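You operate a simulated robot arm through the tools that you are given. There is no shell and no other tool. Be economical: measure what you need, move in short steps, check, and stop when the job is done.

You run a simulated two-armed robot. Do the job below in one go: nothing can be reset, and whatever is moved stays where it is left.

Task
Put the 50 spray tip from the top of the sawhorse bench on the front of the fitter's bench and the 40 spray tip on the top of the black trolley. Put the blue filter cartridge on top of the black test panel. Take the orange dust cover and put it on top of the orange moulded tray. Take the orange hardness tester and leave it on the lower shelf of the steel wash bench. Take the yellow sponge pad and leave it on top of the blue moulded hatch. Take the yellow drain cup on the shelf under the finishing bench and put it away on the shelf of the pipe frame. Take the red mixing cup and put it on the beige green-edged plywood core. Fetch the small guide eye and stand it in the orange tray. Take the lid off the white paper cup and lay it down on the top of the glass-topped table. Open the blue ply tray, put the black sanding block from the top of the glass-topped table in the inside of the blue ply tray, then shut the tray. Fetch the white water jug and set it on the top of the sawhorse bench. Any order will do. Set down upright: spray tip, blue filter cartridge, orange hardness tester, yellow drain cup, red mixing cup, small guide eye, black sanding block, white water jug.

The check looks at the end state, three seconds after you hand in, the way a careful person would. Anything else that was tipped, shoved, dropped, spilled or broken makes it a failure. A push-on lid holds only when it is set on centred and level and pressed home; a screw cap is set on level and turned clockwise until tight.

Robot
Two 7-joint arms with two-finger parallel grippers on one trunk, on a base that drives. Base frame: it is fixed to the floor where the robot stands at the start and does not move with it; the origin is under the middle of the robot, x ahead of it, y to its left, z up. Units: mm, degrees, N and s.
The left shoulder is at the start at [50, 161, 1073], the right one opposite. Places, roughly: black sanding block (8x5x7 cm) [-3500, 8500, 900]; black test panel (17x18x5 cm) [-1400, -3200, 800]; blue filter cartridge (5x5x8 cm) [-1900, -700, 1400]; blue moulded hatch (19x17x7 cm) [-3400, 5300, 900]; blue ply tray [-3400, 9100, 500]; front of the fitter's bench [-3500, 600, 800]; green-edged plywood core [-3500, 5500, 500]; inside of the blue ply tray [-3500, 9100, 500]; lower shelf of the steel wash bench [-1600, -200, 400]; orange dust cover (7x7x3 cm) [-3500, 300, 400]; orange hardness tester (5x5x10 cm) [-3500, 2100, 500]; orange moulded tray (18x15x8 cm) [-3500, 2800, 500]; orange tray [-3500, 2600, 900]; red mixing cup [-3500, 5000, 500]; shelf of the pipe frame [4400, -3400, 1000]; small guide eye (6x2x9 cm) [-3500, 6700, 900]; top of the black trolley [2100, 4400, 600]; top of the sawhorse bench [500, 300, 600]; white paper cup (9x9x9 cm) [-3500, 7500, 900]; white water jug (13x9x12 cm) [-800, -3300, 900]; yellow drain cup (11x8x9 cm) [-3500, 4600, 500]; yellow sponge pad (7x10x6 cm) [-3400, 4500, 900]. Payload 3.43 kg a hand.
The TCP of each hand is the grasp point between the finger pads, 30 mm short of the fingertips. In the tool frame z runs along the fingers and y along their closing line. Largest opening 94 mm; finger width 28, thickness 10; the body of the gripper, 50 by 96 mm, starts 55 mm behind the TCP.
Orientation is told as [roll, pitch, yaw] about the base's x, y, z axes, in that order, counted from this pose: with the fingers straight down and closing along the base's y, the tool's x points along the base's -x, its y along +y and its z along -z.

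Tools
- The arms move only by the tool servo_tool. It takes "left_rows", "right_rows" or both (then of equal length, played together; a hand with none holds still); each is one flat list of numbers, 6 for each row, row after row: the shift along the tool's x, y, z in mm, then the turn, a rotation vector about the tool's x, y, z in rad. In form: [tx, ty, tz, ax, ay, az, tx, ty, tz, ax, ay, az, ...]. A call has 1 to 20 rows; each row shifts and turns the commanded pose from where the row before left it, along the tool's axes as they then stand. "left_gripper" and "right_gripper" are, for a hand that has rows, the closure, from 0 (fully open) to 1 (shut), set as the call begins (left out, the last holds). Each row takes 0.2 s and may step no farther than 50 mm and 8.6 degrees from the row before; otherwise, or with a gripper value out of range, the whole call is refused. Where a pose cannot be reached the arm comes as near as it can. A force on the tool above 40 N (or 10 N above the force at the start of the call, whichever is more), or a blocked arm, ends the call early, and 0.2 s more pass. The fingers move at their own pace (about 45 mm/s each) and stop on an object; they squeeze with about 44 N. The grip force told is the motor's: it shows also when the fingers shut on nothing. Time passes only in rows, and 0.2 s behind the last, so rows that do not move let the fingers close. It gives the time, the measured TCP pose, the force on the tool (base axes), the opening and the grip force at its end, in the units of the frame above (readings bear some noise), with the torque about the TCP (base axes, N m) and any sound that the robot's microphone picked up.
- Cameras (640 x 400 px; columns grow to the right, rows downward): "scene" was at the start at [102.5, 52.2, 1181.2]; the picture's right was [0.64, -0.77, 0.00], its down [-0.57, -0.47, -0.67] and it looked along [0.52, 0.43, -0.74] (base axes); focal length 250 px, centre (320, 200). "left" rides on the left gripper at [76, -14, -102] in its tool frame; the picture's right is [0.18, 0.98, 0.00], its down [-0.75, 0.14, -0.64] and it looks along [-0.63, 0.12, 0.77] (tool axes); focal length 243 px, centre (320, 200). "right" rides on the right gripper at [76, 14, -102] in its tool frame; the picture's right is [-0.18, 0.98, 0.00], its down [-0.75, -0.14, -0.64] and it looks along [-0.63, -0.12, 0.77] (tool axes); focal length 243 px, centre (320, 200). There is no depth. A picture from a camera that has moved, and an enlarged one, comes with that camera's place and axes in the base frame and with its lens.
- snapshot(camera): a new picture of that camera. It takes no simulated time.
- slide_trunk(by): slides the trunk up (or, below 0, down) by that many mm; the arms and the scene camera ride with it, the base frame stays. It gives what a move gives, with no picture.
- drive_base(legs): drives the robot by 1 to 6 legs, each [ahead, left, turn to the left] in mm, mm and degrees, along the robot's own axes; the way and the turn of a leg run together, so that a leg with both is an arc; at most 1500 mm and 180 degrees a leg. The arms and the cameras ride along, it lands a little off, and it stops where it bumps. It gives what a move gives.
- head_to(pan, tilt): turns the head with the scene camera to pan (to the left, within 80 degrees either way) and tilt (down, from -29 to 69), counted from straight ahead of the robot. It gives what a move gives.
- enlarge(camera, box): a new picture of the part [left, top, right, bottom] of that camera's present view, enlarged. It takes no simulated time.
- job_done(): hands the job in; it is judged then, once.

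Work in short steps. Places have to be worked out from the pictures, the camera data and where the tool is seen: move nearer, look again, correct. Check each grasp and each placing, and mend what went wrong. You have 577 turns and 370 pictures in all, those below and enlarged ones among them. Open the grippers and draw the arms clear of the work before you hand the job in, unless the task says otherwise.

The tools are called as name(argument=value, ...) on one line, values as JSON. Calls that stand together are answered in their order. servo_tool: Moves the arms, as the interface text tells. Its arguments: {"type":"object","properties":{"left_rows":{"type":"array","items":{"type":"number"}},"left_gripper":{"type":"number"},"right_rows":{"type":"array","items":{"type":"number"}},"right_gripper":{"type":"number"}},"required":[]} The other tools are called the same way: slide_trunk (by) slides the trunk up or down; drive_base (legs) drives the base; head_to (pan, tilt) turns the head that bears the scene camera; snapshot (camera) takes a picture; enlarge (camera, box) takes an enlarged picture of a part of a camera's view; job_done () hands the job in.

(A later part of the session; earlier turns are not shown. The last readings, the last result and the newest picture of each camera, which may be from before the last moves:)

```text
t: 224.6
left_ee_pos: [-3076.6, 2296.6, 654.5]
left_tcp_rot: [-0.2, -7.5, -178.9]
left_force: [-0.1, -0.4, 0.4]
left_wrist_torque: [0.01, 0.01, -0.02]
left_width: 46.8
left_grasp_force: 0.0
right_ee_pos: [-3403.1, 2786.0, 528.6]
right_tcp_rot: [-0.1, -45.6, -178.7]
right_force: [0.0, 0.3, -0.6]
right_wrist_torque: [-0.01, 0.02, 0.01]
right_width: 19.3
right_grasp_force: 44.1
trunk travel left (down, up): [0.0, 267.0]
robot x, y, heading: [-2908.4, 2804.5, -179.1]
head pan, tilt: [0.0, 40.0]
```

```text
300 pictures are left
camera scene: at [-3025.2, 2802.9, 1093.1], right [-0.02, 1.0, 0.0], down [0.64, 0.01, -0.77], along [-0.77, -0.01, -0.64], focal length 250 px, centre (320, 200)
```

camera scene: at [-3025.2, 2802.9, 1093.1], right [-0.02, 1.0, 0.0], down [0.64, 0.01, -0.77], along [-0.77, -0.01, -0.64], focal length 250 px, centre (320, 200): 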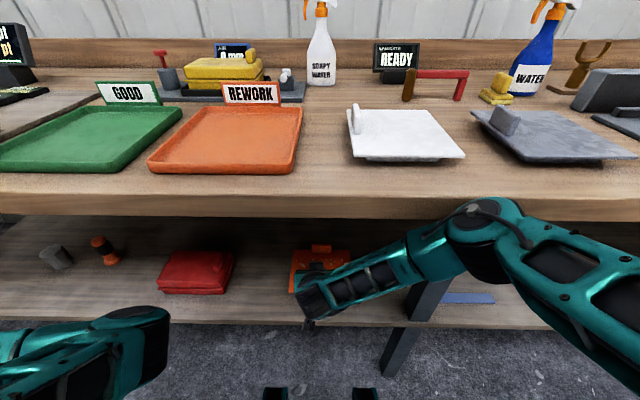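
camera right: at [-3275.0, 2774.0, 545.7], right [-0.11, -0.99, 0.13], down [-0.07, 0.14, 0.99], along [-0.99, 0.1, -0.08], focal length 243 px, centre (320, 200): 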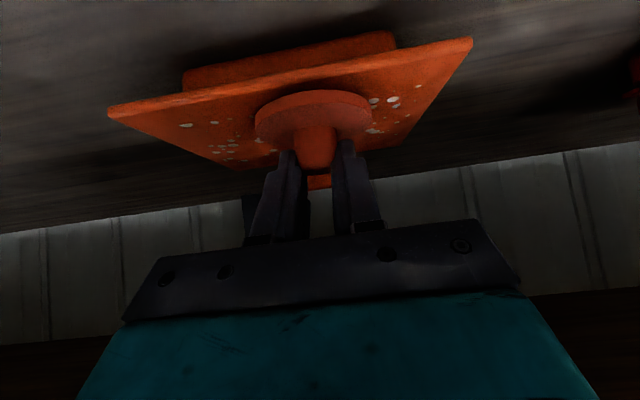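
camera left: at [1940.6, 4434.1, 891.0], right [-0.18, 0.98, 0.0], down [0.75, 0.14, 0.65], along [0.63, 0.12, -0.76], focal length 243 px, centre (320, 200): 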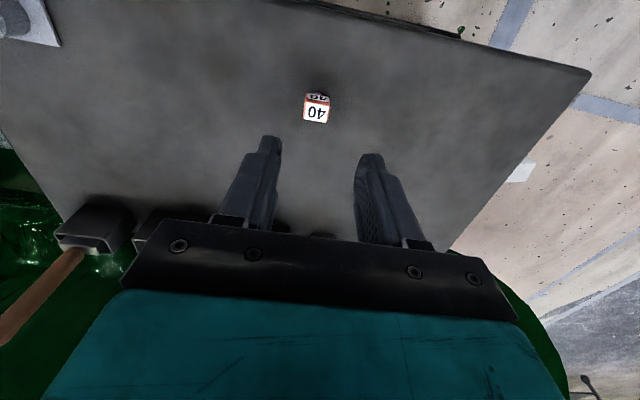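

Tray centre by this view ≈ (-3475, 2799). Move forward 52 mm and right 14 mm, then look again.

servo_tool(right_rows=[-18.4, -7, 18.4, 0, 0, 0, -18.4, -7, 18.4, 0, 0, 0, 0, 0, 0, 0, 0, 0])

snapshot(camera="right")

enlarge(camera="scene", box=[240, 200, 440, 325])

```text
t: 225.4
left_ee_pos: [-3076.2, 2296.8, 652.6]
left_tcp_rot: [-0.4, -7.5, -178.8]
left_force: [-0.6, 0.1, -0.4]
left_wrist_torque: [-0.05, 0.01, -0.02]
left_width: 47.0
left_grasp_force: 0.0
right_ee_pos: [-3447.9, 2793.0, 523.9]
right_tcp_rot: [0.0, -44.9, -178.2]
right_force: [0.3, 0.0, -0.3]
right_wrist_torque: [0.02, 0.01, 0.01]
right_width: 19.1
right_grasp_force: 44.2
trunk travel left (down, up): [0.0, 267.0]
robot x, y, heading: [-2909.3, 2796.7, -179.0]
head pan, tilt: [0.0, 40.0]
```

```text
299 pictures are left
camera right: at [-3319.9, 2782.2, 543.5], right [-0.1, -0.99, 0.13], down [-0.09, 0.14, 0.99], along [-0.99, 0.09, -0.1], focal length 243 px, centre (320, 200)
```

right: 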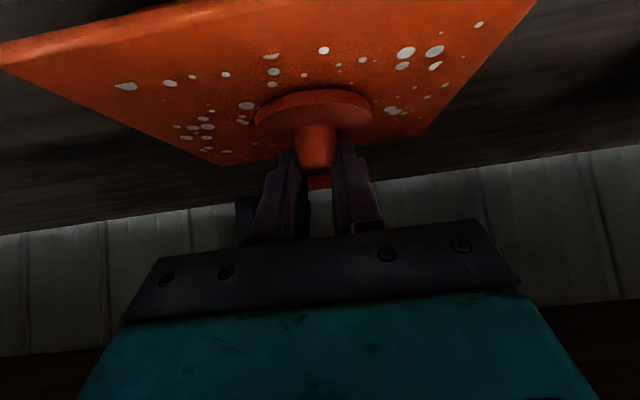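

```text
3.20 times, centred on (340, 262) of scene
camera zoom: at [-3025.4, 2800.1, 1092.8], right [-0.02, 1.0, 0.0], down [0.64, 0.01, -0.77], along [-0.77, -0.01, -0.64], focal length 801 px, centre (256, 0)
```

zoom: 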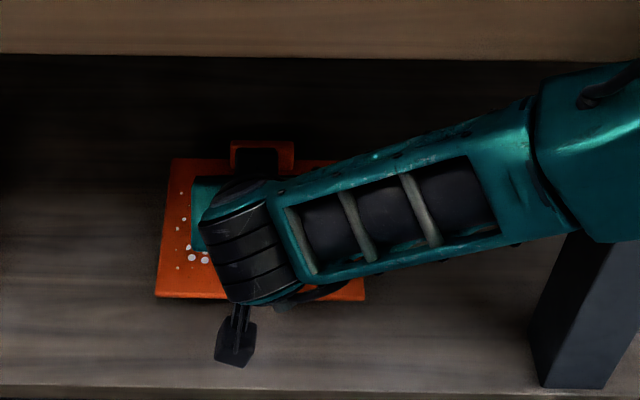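

The cover is over the tray centre. Lower gently to contact.

servo_tool(right_rows=[4, -4, 4, 0, 0, 0, 4, 0, 4, 0, 0, 0, 0, 0, 0, 0, 0, 0])

servo_tool(right_rows=[2, 0, 2, 0, 0, 0, 2, 0, 2, 0, 0, 0, 2, 0, 2, 0, 0, 0, 0, 0, 0, 0, 0, 0])

snapshot(camera="right")

```text
t: 226.2
left_ee_pos: [-3078.1, 2296.3, 653.9]
left_tcp_rot: [-0.3, -7.4, -178.9]
left_force: [-0.7, -0.1, 0.5]
left_wrist_torque: [0.02, 0.0, 0.01]
left_width: 46.9
left_grasp_force: 0.0
right_ee_pos: [-3460.5, 2803.3, 522.6]
right_tcp_rot: [-0.3, -46.0, -178.8]
right_force: [-0.7, -0.5, 6.9]
right_wrist_torque: [0.14, 0.2, -0.01]
right_width: 19.1
right_grasp_force: 43.7
trunk travel left (down, up): [0.0, 267.0]
robot x, y, heading: [-2910.6, 2804.2, -179.0]
head pan, tilt: [0.0, 40.0]
```

```text
t: 226.6
left_ee_pos: [-3078.1, 2296.9, 653.1]
left_tcp_rot: [-0.1, -7.3, -179.0]
left_force: [-0.1, 0.2, 0.2]
left_wrist_torque: [0.02, 0.03, 0.01]
left_width: 47.1
left_grasp_force: 0.0
right_ee_pos: [-3462.4, 2803.3, 521.1]
right_tcp_rot: [0.1, -46.4, -179.2]
right_force: [2.0, 0.6, 6.2]
right_wrist_torque: [0.02, 0.05, -0.05]
right_width: 19.3
right_grasp_force: 44.3
trunk travel left (down, up): [0.0, 267.0]
robot x, y, heading: [-2908.7, 2802.4, -178.9]
head pan, tilt: [0.0, 40.0]
stopped in row 2 (right hand): the force on the tool passed its limit (the readings are from after the stop); the commanded pose is now the measured one
```

```text
297 pictures are left
camera right: at [-3335.2, 2791.1, 537.0], right [-0.11, -0.98, 0.13], down [-0.06, 0.14, 0.99], along [-0.99, 0.1, -0.07], focal length 243 px, centre (320, 200)
```

right: 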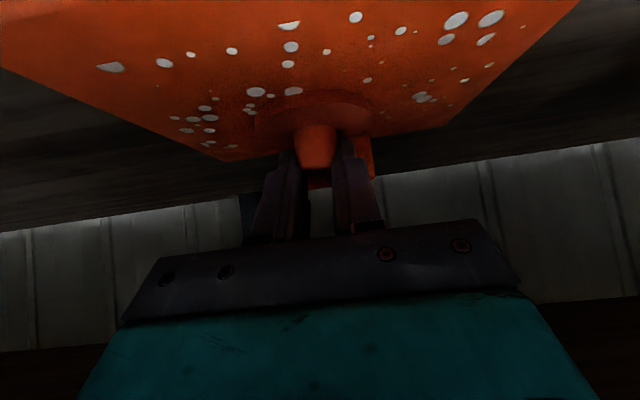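

Contact made. Release and rise.

servo_tool(right_rows=[-0.7, 0, -0.7, 0, 0, 0, 0, 0, 0, 0, 0, 0, 0, 0, 0, 0, 0, 0], right_gripper=0.5)

servo_tool(right_rows=[-10, 0, -10, 0, 0, 0, -15, 0, -15, 0, 0, 0, 0, 0, -30, 0, 0, 0, 10, 0, -30, 0, 0, 0, 10, 0, -30, 0, 0, 0])

snapshot(camera="right")

```text
t: 227.4
left_ee_pos: [-3077.0, 2296.3, 652.2]
left_tcp_rot: [-0.2, -7.5, -178.8]
left_force: [-0.2, -0.4, -0.1]
left_wrist_torque: [0.01, -0.05, -0.02]
left_width: 46.9
left_grasp_force: 0.1
right_ee_pos: [-3461.9, 2803.3, 522.0]
right_tcp_rot: [-0.1, -46.2, -179.0]
right_force: [-0.2, 0.1, 1.2]
right_wrist_torque: [-0.01, 0.01, -0.02]
right_width: 47.1
right_grasp_force: 0.0
trunk travel left (down, up): [0.0, 267.0]
robot x, y, heading: [-2909.9, 2803.9, -178.9]
head pan, tilt: [0.0, 40.0]
```

```text
t: 228.8
left_ee_pos: [-3077.0, 2297.7, 656.1]
left_tcp_rot: [-0.3, -7.5, -178.9]
left_force: [0.0, 0.6, 0.0]
left_wrist_torque: [0.02, -0.02, -0.03]
left_width: 47.0
left_grasp_force: 0.1
right_ee_pos: [-3358.5, 2801.7, 589.7]
right_tcp_rot: [-0.1, -43.6, -178.2]
right_force: [0.4, 0.2, 0.3]
right_wrist_torque: [0.0, 0.02, -0.05]
right_width: 47.0
right_grasp_force: 0.1
trunk travel left (down, up): [0.0, 267.0]
robot x, y, heading: [-2905.0, 2801.6, -179.1]
head pan, tilt: [0.0, 40.0]
stopped in row 5 (right hand): the arm was blocked; the commanded pose is now the measured one
```

```text
296 pictures are left
camera right: at [-3232.0, 2791.2, 610.5], right [-0.1, -0.99, 0.13], down [-0.11, 0.14, 0.98], along [-0.99, 0.09, -0.12], focal length 243 px, centre (320, 200)
```

right: 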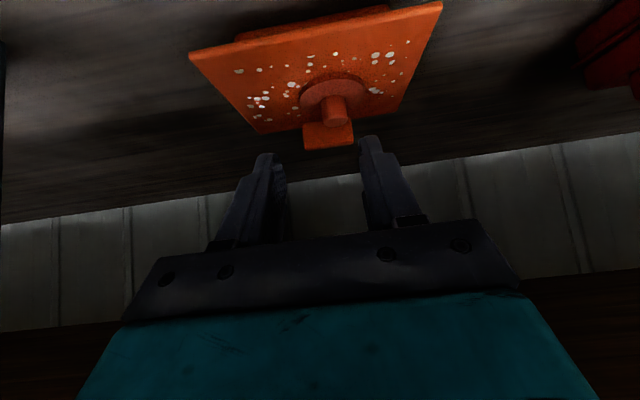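

The cover rests on the tray. The wrist touched the bench's underside; lower a bit, then back out.

servo_tool(right_rows=[15, 0, 15, 0, 0, 0, 15, 0, 15, 0, 0, 0, 0, 0, 0, 0, 0, 0])

drive_base(legs=[[-450, 0, -1]])

snapshot(camera="scene")

```text
t: 229.6
left_ee_pos: [-3075.0, 2297.8, 655.6]
left_tcp_rot: [-0.3, -7.9, -179.1]
left_force: [0.2, 0.3, -0.4]
left_wrist_torque: [0.02, 0.01, -0.03]
left_width: 46.9
left_grasp_force: 0.2
right_ee_pos: [-3363.6, 2802.4, 553.4]
right_tcp_rot: [-0.2, -44.7, -178.4]
right_force: [-0.1, -0.1, 0.3]
right_wrist_torque: [0.0, -0.02, -0.03]
right_width: 47.2
right_grasp_force: 0.1
trunk travel left (down, up): [0.0, 267.0]
robot x, y, heading: [-2910.3, 2801.2, -178.8]
head pan, tilt: [0.0, 40.0]
```

```text
t: 232.3
left_ee_pos: [-2633.4, 2305.2, 652.6]
left_tcp_rot: [-0.2, -7.1, 179.6]
left_force: [0.3, -0.6, 0.2]
left_wrist_torque: [0.0, -0.01, 0.02]
left_width: 46.9
left_grasp_force: 0.1
right_ee_pos: [-2902.4, 2815.5, 544.1]
right_tcp_rot: [0.0, -43.5, -179.7]
right_force: [0.5, 0.5, -0.5]
right_wrist_torque: [0.0, -0.03, -0.02]
right_width: 46.9
right_grasp_force: 0.0
trunk travel left (down, up): [0.0, 267.0]
robot x, y, heading: [-2450.3, 2804.4, 179.7]
head pan, tilt: [0.0, 40.0]
```

```text
295 pictures are left
camera scene: at [-2572.7, 2808.9, 1092.2], right [0.01, 1.0, 0.0], down [0.64, 0.0, -0.77], along [-0.77, 0.01, -0.64], focal length 250 px, centre (320, 200)
```

scene: 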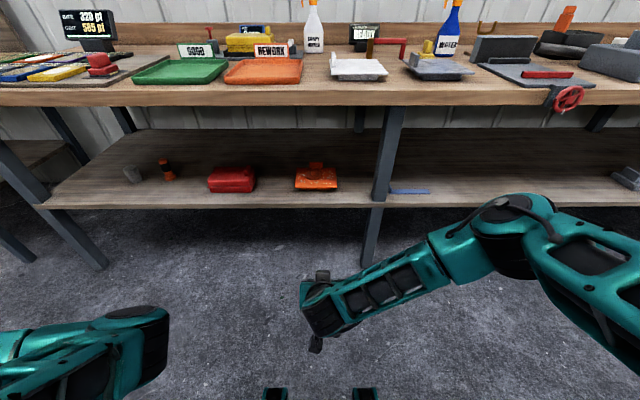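

Next, the orange hardness tester at about (-3552, 2111) on the same shelf. Pitch the right hand to ~52°, open it, and shift left.

servo_tool(right_rows=[15, 0, 15, 0, -0.075, 0, 10, 0, 10, 0, -0.075, 0, 0, 0, 0, 0, 0, 0], right_gripper=0.1)

drive_base(legs=[[0, 700, 0]])

snapshot(camera="scene")

snapshot(camera="right")

```text
t: 233.2
left_ee_pos: [-2633.5, 2303.5, 652.2]
left_tcp_rot: [-0.2, -7.1, 179.8]
left_force: [-0.4, 0.0, 0.6]
left_wrist_torque: [-0.01, -0.01, -0.01]
left_width: 47.0
left_grasp_force: 0.0
right_ee_pos: [-2902.0, 2815.3, 508.4]
right_tcp_rot: [-0.1, -52.1, -179.7]
right_force: [-0.6, 0.1, 0.2]
right_wrist_torque: [0.06, 0.0, -0.03]
right_width: 84.5
right_grasp_force: 0.0
trunk travel left (down, up): [0.0, 267.0]
robot x, y, heading: [-2448.9, 2803.5, 179.5]
head pan, tilt: [0.0, 40.0]
```

```text
t: 236.9
left_ee_pos: [-2639.7, 1616.1, 653.0]
left_tcp_rot: [-0.2, -7.2, 179.6]
left_force: [-0.7, -0.4, -0.2]
left_wrist_torque: [0.04, 0.02, -0.01]
left_width: 46.9
left_grasp_force: 0.0
right_ee_pos: [-2908.3, 2128.4, 507.3]
right_tcp_rot: [-0.1, -52.1, -179.7]
right_force: [0.8, -0.8, -0.8]
right_wrist_torque: [-0.02, 0.0, 0.0]
right_width: 84.7
right_grasp_force: 0.0
trunk travel left (down, up): [0.0, 267.0]
robot x, y, heading: [-2457.1, 2118.2, 179.6]
head pan, tilt: [0.0, 40.0]
```

```text
294 pictures are left
camera scene: at [-2578.2, 2121.0, 1092.2], right [0.01, 1.0, 0.0], down [0.64, -0.01, -0.77], along [-0.77, 0.01, -0.64], focal length 250 px, centre (320, 200)
```

scene: 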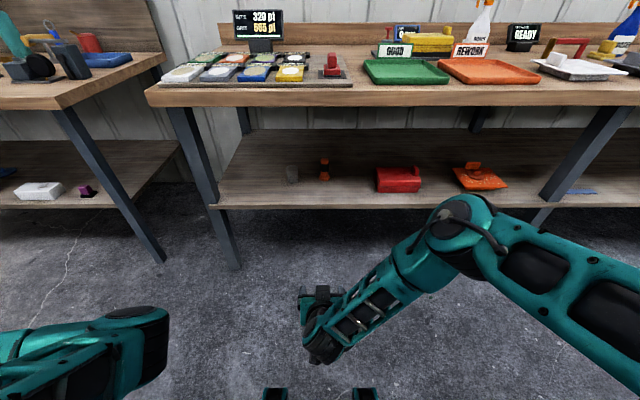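

```text
293 pictures are left
camera right: at [-2780.0, 2114.4, 510.5], right [-0.11, -0.98, 0.14], down [0.04, 0.14, 0.99], along [-0.99, 0.11, 0.03], focal length 243 px, centre (320, 200)
```

right: 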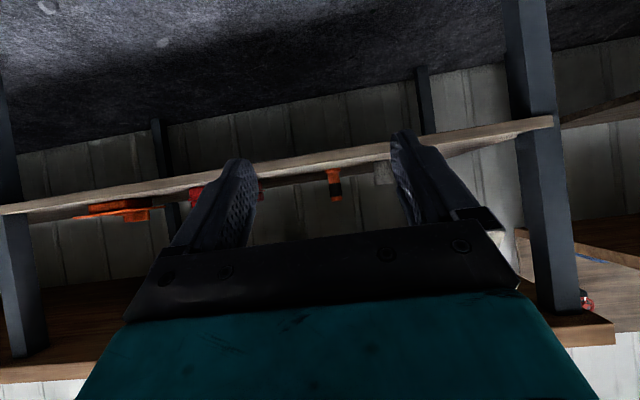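

Tester at about (-3518, 2143), shelf z≈440. Drive in to stop short of it.

drive_base(legs=[[520, -15, 0]])

snapshot(camera="right")

enlarge(camera="scene", box=[240, 180, 440, 305])

```text
t: 239.7
left_ee_pos: [-3106.8, 1635.0, 655.3]
left_tcp_rot: [-0.2, -7.8, 179.3]
left_force: [0.4, 0.5, -0.9]
left_wrist_torque: [-0.01, -0.01, 0.03]
left_width: 47.0
left_grasp_force: 0.0
right_ee_pos: [-3365.6, 2142.6, 506.9]
right_tcp_rot: [-0.1, -51.8, -179.3]
right_force: [1.4, 0.0, -0.7]
right_wrist_torque: [0.02, 0.01, -0.01]
right_width: 84.3
right_grasp_force: 0.2
trunk travel left (down, up): [0.0, 267.0]
robot x, y, heading: [-2919.2, 2136.4, 179.3]
head pan, tilt: [0.0, 40.0]
stopped in leg 1: the robot was blocked; the commanded pose is now the measured one
```

```text
292 pictures are left
camera right: at [-3235.9, 2130.1, 510.3], right [-0.1, -0.98, 0.14], down [0.04, 0.14, 0.99], along [-0.99, 0.11, 0.02], focal length 243 px, centre (320, 200)
```

right: 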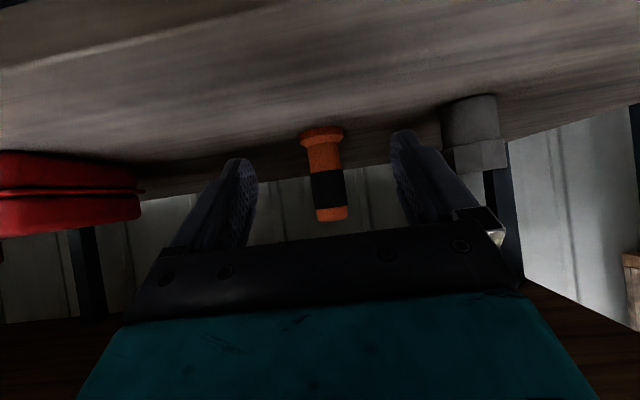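

```text
3.20 times, centred on (340, 242) of scene
camera zoom: at [-3037.5, 2138.8, 1094.2], right [0.01, 1.0, 0.0], down [0.63, -0.01, -0.77], along [-0.77, 0.01, -0.63], focal length 801 px, centre (256, 64)
```

zoom: 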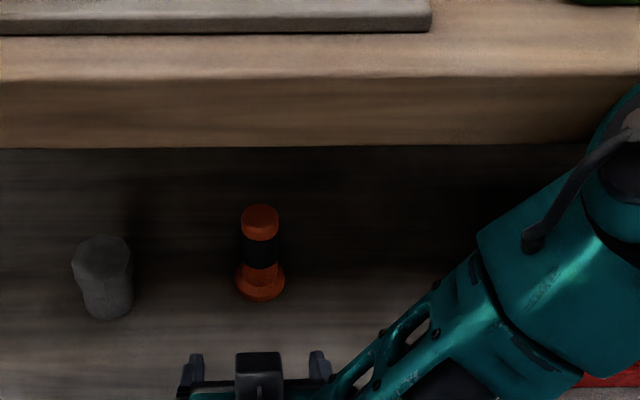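

Blocked at -2919. Let me see what touches.

head_to(pan=-35, tilt=45)

snapshot(camera="scene")

head_to(pan=10, tilt=65)

snapshot(camera="scene")

```text
t: 240.7
left_ee_pos: [-3105.8, 1635.2, 656.0]
left_tcp_rot: [-0.2, -8.0, 179.5]
left_force: [0.7, 0.2, 0.1]
left_wrist_torque: [-0.03, 0.0, 0.01]
left_width: 46.9
left_grasp_force: 0.1
right_ee_pos: [-3363.3, 2143.9, 507.9]
right_tcp_rot: [-0.1, -51.7, -179.1]
right_force: [0.1, 0.3, -0.2]
right_wrist_torque: [0.01, -0.01, -0.03]
right_width: 84.6
right_grasp_force: 0.1
trunk travel left (down, up): [0.0, 267.0]
robot x, y, heading: [-2928.3, 2133.7, 179.4]
head pan, tilt: [-35.0, 45.0]
```

```text
290 pictures are left
camera scene: at [-3017.9, 2185.0, 1086.6], right [0.58, 0.81, -0.01], down [0.56, -0.41, -0.72], along [-0.59, 0.41, -0.7], focal length 250 px, centre (320, 200)
```

scene: 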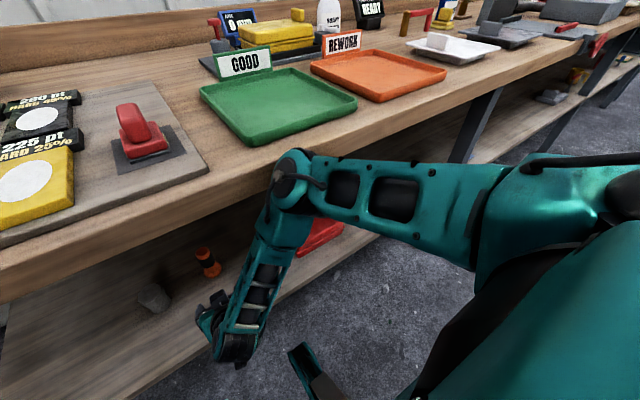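

```text
t: 241.8
left_ee_pos: [-3105.8, 1634.9, 656.3]
left_tcp_rot: [-0.2, -7.9, 179.5]
left_force: [0.2, 0.1, -0.1]
left_wrist_torque: [0.03, -0.03, -0.01]
left_width: 47.1
left_grasp_force: 0.1
right_ee_pos: [-3363.5, 2142.8, 505.6]
right_tcp_rot: [0.0, -51.8, -179.1]
right_force: [0.4, -1.2, 0.0]
right_wrist_torque: [-0.01, 0.01, 0.0]
right_width: 84.2
right_grasp_force: 0.0
trunk travel left (down, up): [0.0, 267.0]
robot x, y, heading: [-2924.1, 2136.5, 179.4]
head pan, tilt: [10.0, 65.0]
```

```text
289 pictures are left
camera scene: at [-3012.1, 2127.8, 1061.4], right [-0.16, 0.99, 0.0], down [0.89, 0.15, -0.44], along [-0.43, -0.07, -0.9], focal length 250 px, centre (320, 200)
```

scene: 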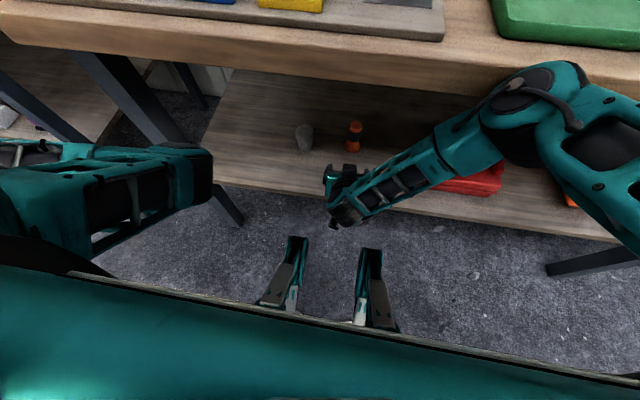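

The right elbow meets the bench edge. The left arm's elbow-low posture should suit deep shelves better; back off and try pitching the left hand forward.

drive_base(legs=[[-450, 0, 0.5]])

servo_tool(right_rows=[0, -40, -20, 0, 0.1, 0, 0, -40, -20, 0, 0.1, 0, 0, -40, -20, 0, 0.1, 0, 0, -40, -20, 0, 0, 0, 0, -40, -20, 0, 0, 0], left_rows=[-40, 0, 0, 0, 0, 0, -40, -10, 0, 0, 0, 0, -40, -20, 0, 0, 0, 0, -40, -20, 0, 0, 0, 0, -40, -20, 0, 0, 0, 0])

servo_tool(left_rows=[-10, -40, 0, 0, 0, 0, -10, -40, 0, 0, 0, 0, 0, -40, 0, 0, 0, 0, 0, -40, 0, 0, 0, 0, 0, -40, 0, 0, 0, 0, 0, -40, 0, 0, 0, 0, 0, 0, 0, 0, -0.13, 0, 0, 0, 0, 0, -0.13, 0, 0, 0, 0, 0, -0.13, 0, 0, 0, 0, 0, -0.13, 0, 0, 0, 0, 0, -0.13, 0, 0, 0, 0, 0, -0.13, 0], left_gripper=0.1)

snapshot(camera="scene")

```text
t: 244.5
left_ee_pos: [-2657.4, 1629.7, 653.0]
left_tcp_rot: [-0.3, -7.2, 179.8]
left_force: [0.0, -0.1, -0.6]
left_wrist_torque: [0.02, 0.03, -0.01]
left_width: 47.0
left_grasp_force: 0.1
right_ee_pos: [-2918.5, 2135.4, 500.1]
right_tcp_rot: [-0.2, -50.9, -178.8]
right_force: [-0.1, -0.2, -0.4]
right_wrist_torque: [-0.02, 0.03, 0.02]
right_width: 84.3
right_grasp_force: 0.0
trunk travel left (down, up): [0.0, 267.0]
robot x, y, heading: [-2479.2, 2131.5, 179.7]
head pan, tilt: [10.0, 65.0]
```

```text
t: 245.7
left_ee_pos: [-2857.9, 1701.5, 678.1]
left_tcp_rot: [-0.2, -7.1, 180.0]
left_force: [0.0, -0.2, 0.8]
left_wrist_torque: [-0.01, 0.01, 0.03]
left_width: 47.1
left_grasp_force: 0.1
right_ee_pos: [-2867.3, 2325.0, 587.9]
right_tcp_rot: [-0.5, -33.0, -178.5]
right_force: [0.3, 0.1, -0.4]
right_wrist_torque: [-0.01, -0.01, 0.02]
right_width: 84.6
right_grasp_force: 0.1
right hand out of reach, approached as far as the arm can: row 5
trunk travel left (down, up): [0.0, 267.0]
robot x, y, heading: [-2475.7, 2129.3, 179.8]
head pan, tilt: [10.0, 65.0]
```

```text
t: 247.4
left_ee_pos: [-2935.8, 1882.6, 737.9]
left_tcp_rot: [-2.2, -27.3, -179.8]
left_force: [-0.6, 0.9, 0.2]
left_wrist_torque: [0.0, -0.01, 0.01]
left_width: 84.4
left_grasp_force: 0.0
left hand out of reach, approached as far as the arm can: row 4, 5, 6
right_ee_pos: [-2867.1, 2325.4, 588.7]
right_tcp_rot: [-0.4, -33.1, -178.7]
right_force: [-0.7, 0.4, -0.3]
right_wrist_torque: [-0.02, -0.01, 0.03]
right_width: 84.5
right_grasp_force: 0.0
trunk travel left (down, up): [0.0, 267.0]
robot x, y, heading: [-2475.8, 2133.9, 179.9]
head pan, tilt: [10.0, 65.0]
stopped in row 8 (left hand): the arm was blocked; the commanded pose is now the measured one
```

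```text
288 pictures are left
camera scene: at [-2574.1, 2123.6, 1059.9], right [-0.17, 0.99, 0.0], down [0.89, 0.15, -0.42], along [-0.42, -0.07, -0.91], focal length 250 px, centre (320, 200)
```

scene: 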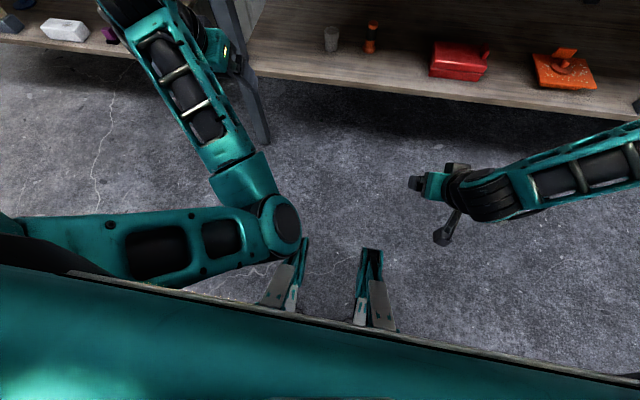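

Left posture is awkward here. I'll tuck it back, and instead turn the robot ~30° right so the right elbow swings away from the bench while the hand reaches across pointing at the shelf.

servo_tool(left_rows=[0, 0, 0, 0, 0.12, 0, 0, 40, 0, 0, 0.12, 0, 0, 40, 20, 0, 0.1, 0, 20, 40, 20, 0, 0, 0, 30, 35, 10, 0, 0, 0, 40, 20, 0, 0, 0, 0, 40, 10, 0, 0, 0, 0, 40, 0, 0, 0, 0, 0, 40, 0, 0, 0, 0, 0], right_rows=[0, 40, 0, 0, 0, 0, 0, 40, 0, 0, -0.1, 0, 0, 40, 10, 0, -0.1, 0, 0, 40, 10, 0, -0.1, 0, 0, 40, 0, 0, 0, 0, 0, 40, 0, 0, 0, 0, 0, 40, 0, 0, 0, 0, 0, 40, 0, 0, 0, 0, 0, 0, 0, 0, 0, 0])

snapshot(camera="scene")

```text
t: 249.4
left_ee_pos: [-2739.0, 1690.8, 652.4]
left_tcp_rot: [-1.2, -7.6, 179.9]
left_force: [0.0, -0.1, 0.2]
left_wrist_torque: [0.0, 0.0, -0.03]
left_width: 84.7
left_grasp_force: 0.0
left hand out of reach, approached as far as the arm can: row 2
right_ee_pos: [-2881.5, 2017.0, 563.8]
right_tcp_rot: [-2.4, -50.5, -177.8]
right_force: [1.0, -0.2, 0.9]
right_wrist_torque: [0.0, -0.01, 0.01]
right_width: 84.6
right_grasp_force: 0.1
trunk travel left (down, up): [0.0, 267.0]
robot x, y, heading: [-2475.9, 2134.9, 179.8]
head pan, tilt: [10.0, 65.0]
```

```text
287 pictures are left
camera scene: at [-2574.0, 2123.6, 1059.9], right [-0.17, 0.99, 0.0], down [0.89, 0.15, -0.42], along [-0.42, -0.07, -0.91], focal length 250 px, centre (320, 200)
```

scene: 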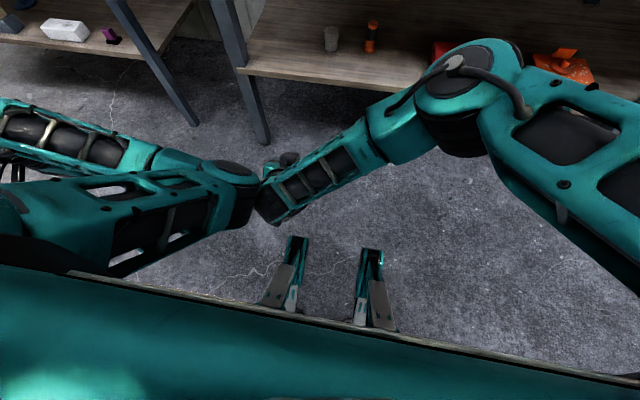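

I'll try a raised trunk with a flatter hand, so the elbow stays above the bench edge and the forearm comes down steeply. Testing in free space.

slide_trunk(by=180)

servo_tool(right_rows=[20, -30, 20, 0, -0.1, 0, 30, -30, 20, 0, -0.1, 0, 35, -20, 15, 0, -0.1, 0, 40, 0, 10, 0, -0.1, 0, 40, 0, 10, 0, 0, 0, 35, 0, 30, 0, 0, 0, 35, 0, 30, 0, 0, 0, 0, 0, 40, 0, 0, 0, 0, 0, 0, 0, 0, 0])

head_to(pan=-30, tilt=50)

snapshot(camera="scene")

```text
t: 251.4
left_ee_pos: [-2739.8, 1691.4, 831.1]
left_tcp_rot: [-1.5, -7.7, 179.8]
left_force: [-0.3, -0.5, 0.3]
left_wrist_torque: [0.0, 0.01, 0.0]
left_width: 84.4
left_grasp_force: 0.0
right_ee_pos: [-2882.1, 2018.0, 743.3]
right_tcp_rot: [-2.5, -50.6, -177.7]
right_force: [0.2, -0.4, -0.4]
right_wrist_torque: [0.04, -0.02, -0.02]
right_width: 84.7
right_grasp_force: 0.2
trunk travel left (down, up): [-180.0, 87.0]
robot x, y, heading: [-2475.6, 2130.2, 179.9]
head pan, tilt: [10.0, 65.0]
```

```text
t: 253.4
left_ee_pos: [-2739.7, 1695.6, 829.0]
left_tcp_rot: [-1.9, -7.6, 179.4]
left_force: [-0.4, -0.9, 0.6]
left_wrist_torque: [-0.03, 0.02, -0.01]
left_width: 84.6
left_grasp_force: 0.1
right_ee_pos: [-2968.4, 2038.4, 747.5]
right_tcp_rot: [-1.7, -72.6, -177.7]
right_force: [0.0, -0.8, -0.4]
right_wrist_torque: [0.03, -0.02, 0.0]
right_width: 84.6
right_grasp_force: 0.2
right hand out of reach, approached as far as the arm can: row 3, 4, 5, 6, 7, 8
trunk travel left (down, up): [-180.0, 87.0]
robot x, y, heading: [-2475.0, 2130.1, 179.8]
head pan, tilt: [10.0, 65.0]
```

```text
t: 254.5
left_ee_pos: [-2741.1, 1694.7, 830.2]
left_tcp_rot: [-2.0, -7.6, 179.5]
left_force: [0.3, 0.1, -0.3]
left_wrist_torque: [0.01, -0.02, -0.01]
left_width: 84.6
left_grasp_force: 0.0
right_ee_pos: [-2967.4, 2037.4, 748.5]
right_tcp_rot: [-1.8, -72.7, -177.7]
right_force: [-0.4, 0.4, 0.0]
right_wrist_torque: [0.01, 0.01, -0.04]
right_width: 84.5
right_grasp_force: 0.1
trunk travel left (down, up): [-180.0, 87.0]
robot x, y, heading: [-2476.5, 2131.5, 179.8]
head pan, tilt: [-30.0, 50.0]
```

```text
286 pictures are left
camera scene: at [-2580.7, 2172.7, 1258.0], right [0.5, 0.86, 0.0], down [0.66, -0.38, -0.64], along [-0.56, 0.32, -0.77], focal length 250 px, centre (320, 200)
```

scene: 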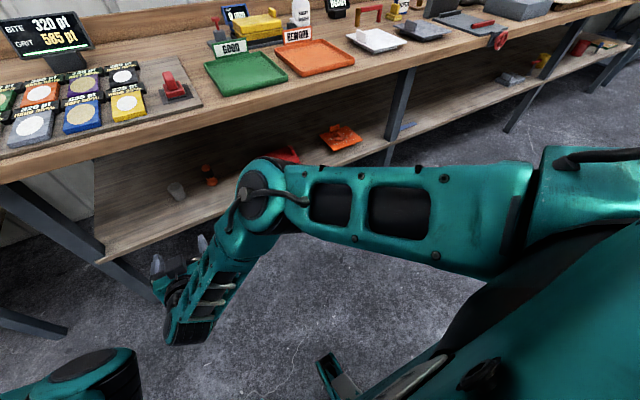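

That limits the reach downward. Lower the trunk again and test the hand straight ahead of the right shoulder, extended, to see where the elbow ends up.

slide_trunk(by=-180)

servo_tool(right_rows=[0, -35, 0, 0, 0.13, 0, 0, -35, 0, 0, 0.13, 0, 0, -35, 0, 0, 0.13, 0, 20, -35, 20, 0, 0, 0, 20, -35, 20, 0, 0, 0, -17, 0, 22, 0, 0, 0, -17, 0, 22, 0, 0, 0, -17, 0, 22, 0, 0, 0, 0, 0, 0, 0, 0, 0])

snapshot(camera="scene")

```text
t: 256.5
left_ee_pos: [-2740.0, 1696.1, 650.1]
left_tcp_rot: [-1.9, -7.6, 179.4]
left_force: [0.6, 0.1, 0.3]
left_wrist_torque: [0.02, 0.0, 0.02]
left_width: 84.5
left_grasp_force: 0.1
right_ee_pos: [-2967.5, 2038.2, 568.3]
right_tcp_rot: [-1.8, -72.6, -177.8]
right_force: [0.8, 0.2, 0.2]
right_wrist_torque: [0.02, 0.01, 0.01]
right_width: 84.7
right_grasp_force: 0.0
trunk travel left (down, up): [0.0, 267.0]
robot x, y, heading: [-2477.3, 2133.5, 179.6]
head pan, tilt: [-30.0, 50.0]
```

```text
t: 258.5
left_ee_pos: [-2741.2, 1695.6, 649.4]
left_tcp_rot: [-1.9, -7.6, 179.5]
left_force: [0.3, 0.1, 0.7]
left_wrist_torque: [0.01, 0.0, 0.01]
left_width: 84.2
left_grasp_force: 0.0
right_ee_pos: [-3062.8, 2203.7, 515.6]
right_tcp_rot: [-0.7, -50.3, -178.8]
right_force: [0.4, -0.2, 0.5]
right_wrist_torque: [0.03, 0.0, 0.02]
right_width: 84.7
right_grasp_force: 0.0
right hand out of reach, approached as far as the arm can: row 5
trunk travel left (down, up): [0.0, 267.0]
robot x, y, heading: [-2476.0, 2131.1, 179.5]
head pan, tilt: [-30.0, 50.0]
```

```text
285 pictures are left
camera scene: at [-2580.7, 2172.7, 1078.0], right [0.5, 0.86, 0.0], down [0.66, -0.39, -0.64], along [-0.56, 0.32, -0.77], focal length 250 px, centre (320, 200)
```

scene: 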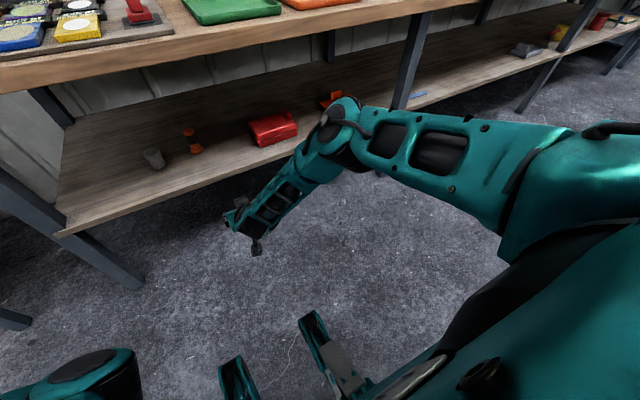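

The right elbow ends up at bench height whatever I do. The left arm's low-elbow posture (elbow ~z 650) is the right one for shelves if extended forward. Move the right arm aside and extend the left.

servo_tool(right_rows=[25, -15, -30, 0, 0, 0, 25, -15, -30, 0, 0, 0, 25, -15, -30, 0, 0, 0, 25, -15, -30, 0, 0, 0, 25, 0, -30, 0, 0, 0, 0, 0, 0, 0, 0, 0], left_rows=[-40, 0, 0, 0, 0, 0, -40, 0, 0, 0, 0, 0, -40, 0, 0, 0, 0, 0, -40, 0, 0, 0, 0, 0, -40, -10, 0, 0, 0, 0, -40, -20, 0, 0, 0, 0])

servo_tool(left_rows=[-20, -35, 10, 0, 0, 0, -20, -35, 10, 0, 0, 0, -20, -35, 10, 0, 0, 0, -10, -35, 10, 0, 0, 0, 0, 0, 0, 0, -0.13, 0, 0, 0, 0, 0, -0.13, 0, 0, 0, 0, 0, -0.13, 0, 0, 0, 0, 0, -0.13, 0, 0, 0, 0, 0, -0.13, 0])

head_to(pan=25, tilt=50)

snapshot(camera="scene")

```text
t: 259.9
left_ee_pos: [-2978.2, 1728.0, 683.7]
left_tcp_rot: [-2.0, -7.6, 179.6]
left_force: [-0.3, -0.2, -0.4]
left_wrist_torque: [0.02, 0.02, -0.01]
left_width: 84.5
left_grasp_force: 0.0
right_ee_pos: [-2893.7, 2195.7, 553.9]
right_tcp_rot: [-1.1, -50.1, -178.8]
right_force: [0.2, 0.8, 0.1]
right_wrist_torque: [0.0, 0.04, 0.0]
right_width: 84.6
right_grasp_force: 0.1
right hand out of reach, approached as far as the arm can: row 2, 3, 4, 5
trunk travel left (down, up): [0.0, 267.0]
robot x, y, heading: [-2477.0, 2135.7, 179.8]
head pan, tilt: [-30.0, 50.0]
```

```text
t: 261.9
left_ee_pos: [-3052.1, 1870.4, 656.9]
left_tcp_rot: [-2.7, -45.0, -178.9]
left_force: [-0.2, -0.3, -0.2]
left_wrist_torque: [0.02, 0.0, -0.02]
left_width: 84.4
left_grasp_force: 0.1
right_ee_pos: [-2893.5, 2194.2, 552.9]
right_tcp_rot: [-1.2, -50.1, -178.8]
right_force: [-0.2, 0.0, -0.3]
right_wrist_torque: [0.0, 0.0, 0.0]
right_width: 84.6
right_grasp_force: 0.1
trunk travel left (down, up): [0.0, 267.0]
robot x, y, heading: [-2473.6, 2133.2, 179.8]
head pan, tilt: [-30.0, 50.0]
```

```text
t: 263.1
left_ee_pos: [-3050.8, 1869.7, 657.2]
left_tcp_rot: [-2.6, -44.9, -178.9]
left_force: [-1.0, 0.5, -0.2]
left_wrist_torque: [0.03, 0.02, 0.0]
left_width: 84.5
left_grasp_force: 0.2
right_ee_pos: [-2894.1, 2194.5, 552.8]
right_tcp_rot: [-1.2, -50.2, -178.8]
right_force: [0.7, 0.2, -0.1]
right_wrist_torque: [-0.02, 0.0, 0.05]
right_width: 84.6
right_grasp_force: 0.1
trunk travel left (down, up): [0.0, 267.0]
robot x, y, heading: [-2475.7, 2131.2, 180.0]
head pan, tilt: [25.0, 50.0]
```

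```text
284 pictures are left
camera scene: at [-2584.1, 2101.8, 1078.0], right [-0.42, 0.91, 0.0], down [0.7, 0.32, -0.64], along [-0.58, -0.27, -0.77], focal length 250 px, centre (320, 200)
```

scene: 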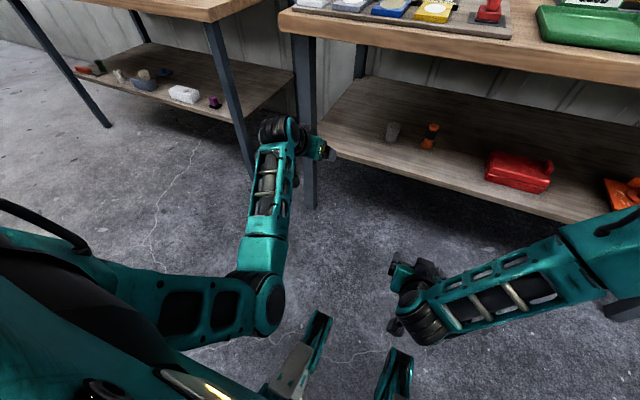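

That works. Continue: pitch to ~65° and lower.

servo_tool(left_rows=[0, 0, 0, 0, -0.12, 0, 0, 0, 0, 0, -0.12, 0, 0, 0, 0, 0, -0.11, 0, 30, 0, 13, 0, 0, 0, 30, 0, 13, 0, 0, 0, 30, 0, 13, 0, 0, 0, 30, 0, 13, 0, 0, 0, 0, 0, 0, 0, 0, 0])

snapshot(camera="scene")

snapshot(camera="left")

```text
t: 264.9
left_ee_pos: [-3047.4, 1876.2, 524.8]
left_tcp_rot: [-4.5, -64.9, -176.7]
left_force: [0.2, -0.1, -0.2]
left_wrist_torque: [-0.01, 0.0, -0.05]
left_width: 84.6
left_grasp_force: 0.1
right_ee_pos: [-2893.5, 2193.9, 553.7]
right_tcp_rot: [-1.1, -50.1, -178.8]
right_force: [0.6, 0.1, 0.2]
right_wrist_torque: [-0.01, 0.0, 0.04]
right_width: 84.8
right_grasp_force: 0.0
trunk travel left (down, up): [0.0, 267.0]
robot x, y, heading: [-2478.7, 2133.7, 179.7]
head pan, tilt: [25.0, 50.0]
```

```text
283 pictures are left
camera scene: at [-2584.1, 2101.7, 1078.0], right [-0.42, 0.91, 0.0], down [0.7, 0.32, -0.64], along [-0.58, -0.27, -0.77], focal length 250 px, centre (320, 200)
```

scene: 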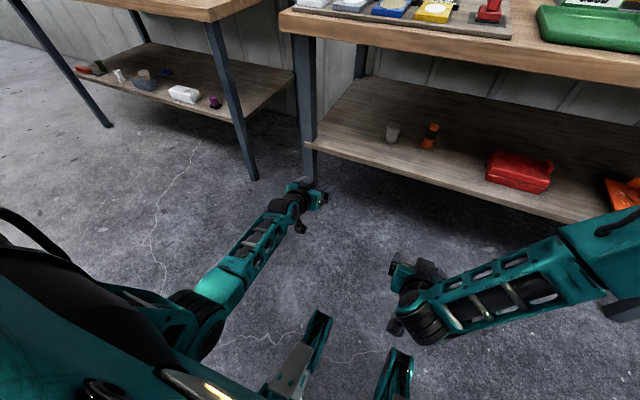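

```text
282 pictures are left
camera left: at [-2921.8, 1889.4, 498.0], right [0.06, -0.98, -0.2], down [0.26, -0.18, 0.95], along [-0.96, -0.11, 0.24], focal length 243 px, centre (320, 200)
```

left: 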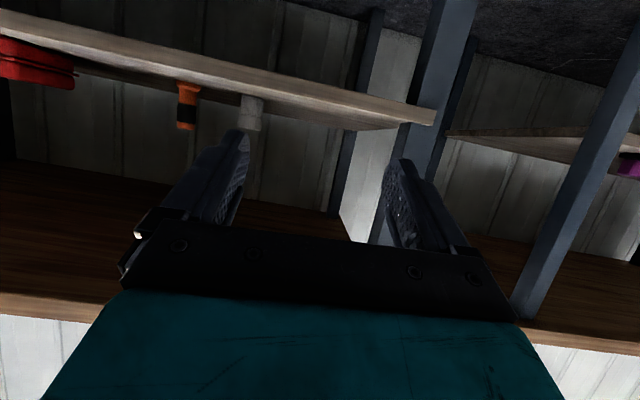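

Left shelf posture works nicely. Reduce pitch a little, then shift right and drive in.

servo_tool(left_rows=[0, 0, 0, 0.03, 0.06, 0, 0, 0, 0, 0.03, 0.06, 0, 0, 0, 0, 0, 0, 0])

drive_base(legs=[[0, -267, 0], [370, 0, 0]])

snapshot(camera="left")

snapshot(camera="scene")

```text
t: 265.7
left_ee_pos: [-3047.1, 1875.0, 525.5]
left_tcp_rot: [-6.8, -58.0, -178.1]
left_force: [-0.4, -0.1, -0.8]
left_wrist_torque: [0.0, 0.01, -0.03]
left_width: 84.6
left_grasp_force: 0.0
right_ee_pos: [-2892.9, 2193.8, 553.2]
right_tcp_rot: [-1.0, -50.2, -178.8]
right_force: [0.1, 0.1, -0.4]
right_wrist_torque: [0.02, 0.01, -0.01]
right_width: 84.5
right_grasp_force: 0.0
trunk travel left (down, up): [0.0, 267.0]
robot x, y, heading: [-2477.5, 2136.2, 180.1]
head pan, tilt: [25.0, 50.0]
```

```text
t: 269.6
left_ee_pos: [-3414.0, 2145.5, 525.1]
left_tcp_rot: [-6.7, -58.0, -178.4]
left_force: [-0.9, 0.3, 0.6]
left_wrist_torque: [0.0, -0.02, 0.03]
left_width: 84.4
left_grasp_force: 0.1
right_ee_pos: [-3258.1, 2465.3, 553.6]
right_tcp_rot: [-1.0, -50.1, -179.2]
right_force: [0.3, -0.1, 0.0]
right_wrist_torque: [-0.02, 0.0, 0.02]
right_width: 84.6
right_grasp_force: 0.0
trunk travel left (down, up): [0.0, 267.0]
robot x, y, heading: [-2839.5, 2401.5, 179.5]
head pan, tilt: [25.0, 50.0]
```

```text
281 pictures are left
camera left: at [-3285.6, 2151.8, 514.4], right [0.03, -0.98, -0.22], down [0.13, -0.21, 0.97], along [-0.99, -0.05, 0.12], focal length 243 px, centre (320, 200)
```

left: 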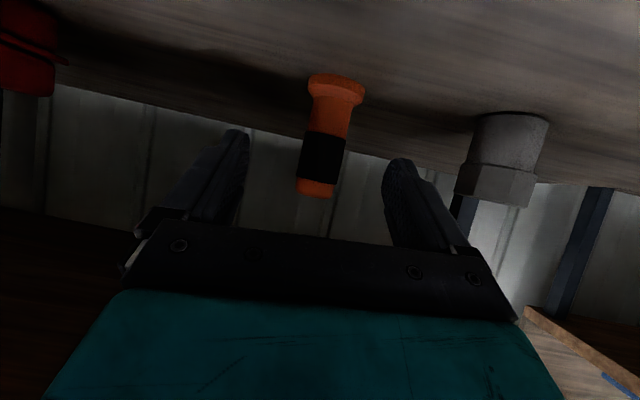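

```text
280 pictures are left
camera scene: at [-2949.6, 2370.5, 1078.0], right [-0.41, 0.91, 0.0], down [0.7, 0.32, -0.64], along [-0.58, -0.27, -0.77], focal length 250 px, centre (320, 200)
```

scene: 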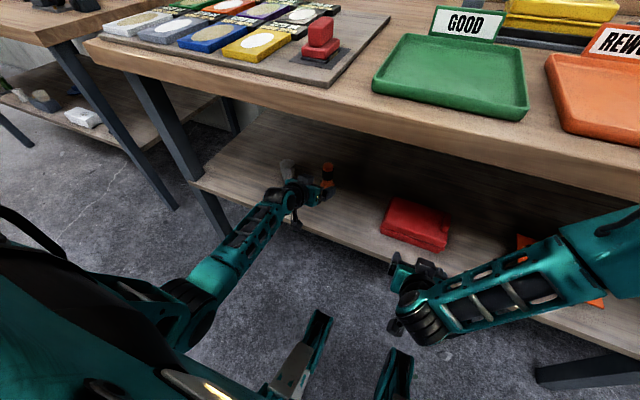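

Tester is centred. Roll slightly to level, then advance 96 mm.

servo_tool(left_rows=[0, 0, 0, 0, 0, 0.08, -15, 0, 28, 0, 0, 0, -15, 0, 28, 0, 0, 0, -14, 0, 28, 0, 0, 0, 0, 0, 0, 0, 0, 0])

snapshot(camera="left")

```text
t: 270.8
left_ee_pos: [-3508.2, 2156.8, 519.3]
left_tcp_rot: [0.7, -58.3, 172.8]
left_force: [0.2, -0.3, -0.6]
left_wrist_torque: [-0.01, -0.01, -0.03]
left_width: 84.5
left_grasp_force: 0.0
right_ee_pos: [-3258.0, 2465.1, 553.3]
right_tcp_rot: [-1.0, -50.1, -179.1]
right_force: [-0.5, -0.1, 0.0]
right_wrist_torque: [-0.01, 0.03, -0.03]
right_width: 84.6
right_grasp_force: 0.1
trunk travel left (down, up): [0.0, 267.0]
robot x, y, heading: [-2840.7, 2399.3, 179.4]
head pan, tilt: [25.0, 50.0]
```

```text
279 pictures are left
camera left: at [-3379.9, 2157.4, 507.5], right [-0.02, -0.99, -0.15], down [0.13, -0.15, 0.98], along [-0.99, 0.0, 0.13], focal length 243 px, centre (320, 200)
```

left: 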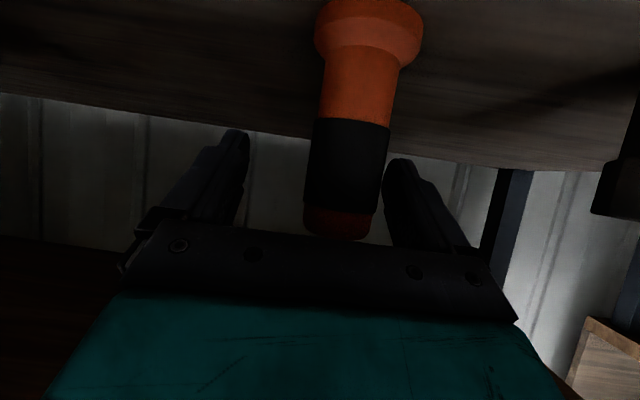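

Shift 11 mm left to centre it, then close.

servo_tool(left_rows=[0, 6, 0, 0, 0, 0, 0, 6, 0, 0, 0, 0, 0, 0, 0, 0, 0, 0])

servo_tool(left_rows=[0, 0, 0, 0, 0, 0, 0, 0, 0, 0, 0, 0, 0, 0, 0, 0, 0, 0, 0, 0, 0, 0, 0, 0], left_gripper=1)

snapshot(camera="left")

```text
t: 271.6
left_ee_pos: [-3509.7, 2145.8, 519.0]
left_tcp_rot: [0.7, -58.2, 172.9]
left_force: [-0.4, 0.3, 0.5]
left_wrist_torque: [0.01, -0.03, 0.0]
left_width: 84.8
left_grasp_force: 0.1
right_ee_pos: [-3259.2, 2464.4, 553.0]
right_tcp_rot: [-1.1, -50.1, -179.2]
right_force: [-1.1, -0.1, -0.1]
right_wrist_torque: [-0.01, 0.0, -0.03]
right_width: 84.7
right_grasp_force: 0.1
trunk travel left (down, up): [0.0, 267.0]
robot x, y, heading: [-2839.5, 2400.6, 179.5]
head pan, tilt: [25.0, 50.0]
```

```text
t: 272.6
left_ee_pos: [-3509.6, 2146.5, 519.0]
left_tcp_rot: [0.7, -58.2, 173.0]
left_force: [-0.2, 0.5, 0.4]
left_wrist_torque: [-0.01, -0.04, 0.0]
left_width: 37.4
left_grasp_force: 37.1
right_ee_pos: [-3258.3, 2464.3, 552.2]
right_tcp_rot: [-1.1, -50.0, -179.1]
right_force: [-0.9, 0.8, 1.2]
right_wrist_torque: [-0.01, -0.01, 0.0]
right_width: 84.7
right_grasp_force: 0.0
trunk travel left (down, up): [0.0, 267.0]
robot x, y, heading: [-2846.2, 2404.7, 179.5]
head pan, tilt: [25.0, 50.0]
```

```text
278 pictures are left
camera left: at [-3381.2, 2145.5, 506.6], right [-0.02, -0.99, -0.15], down [0.13, -0.15, 0.98], along [-0.99, 0.0, 0.13], focal length 243 px, centre (320, 200)
```

left: 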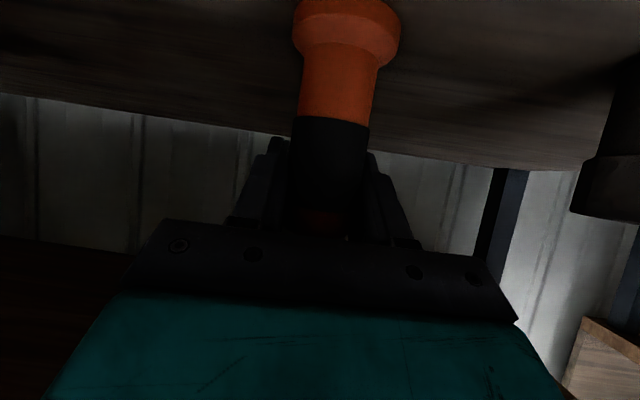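

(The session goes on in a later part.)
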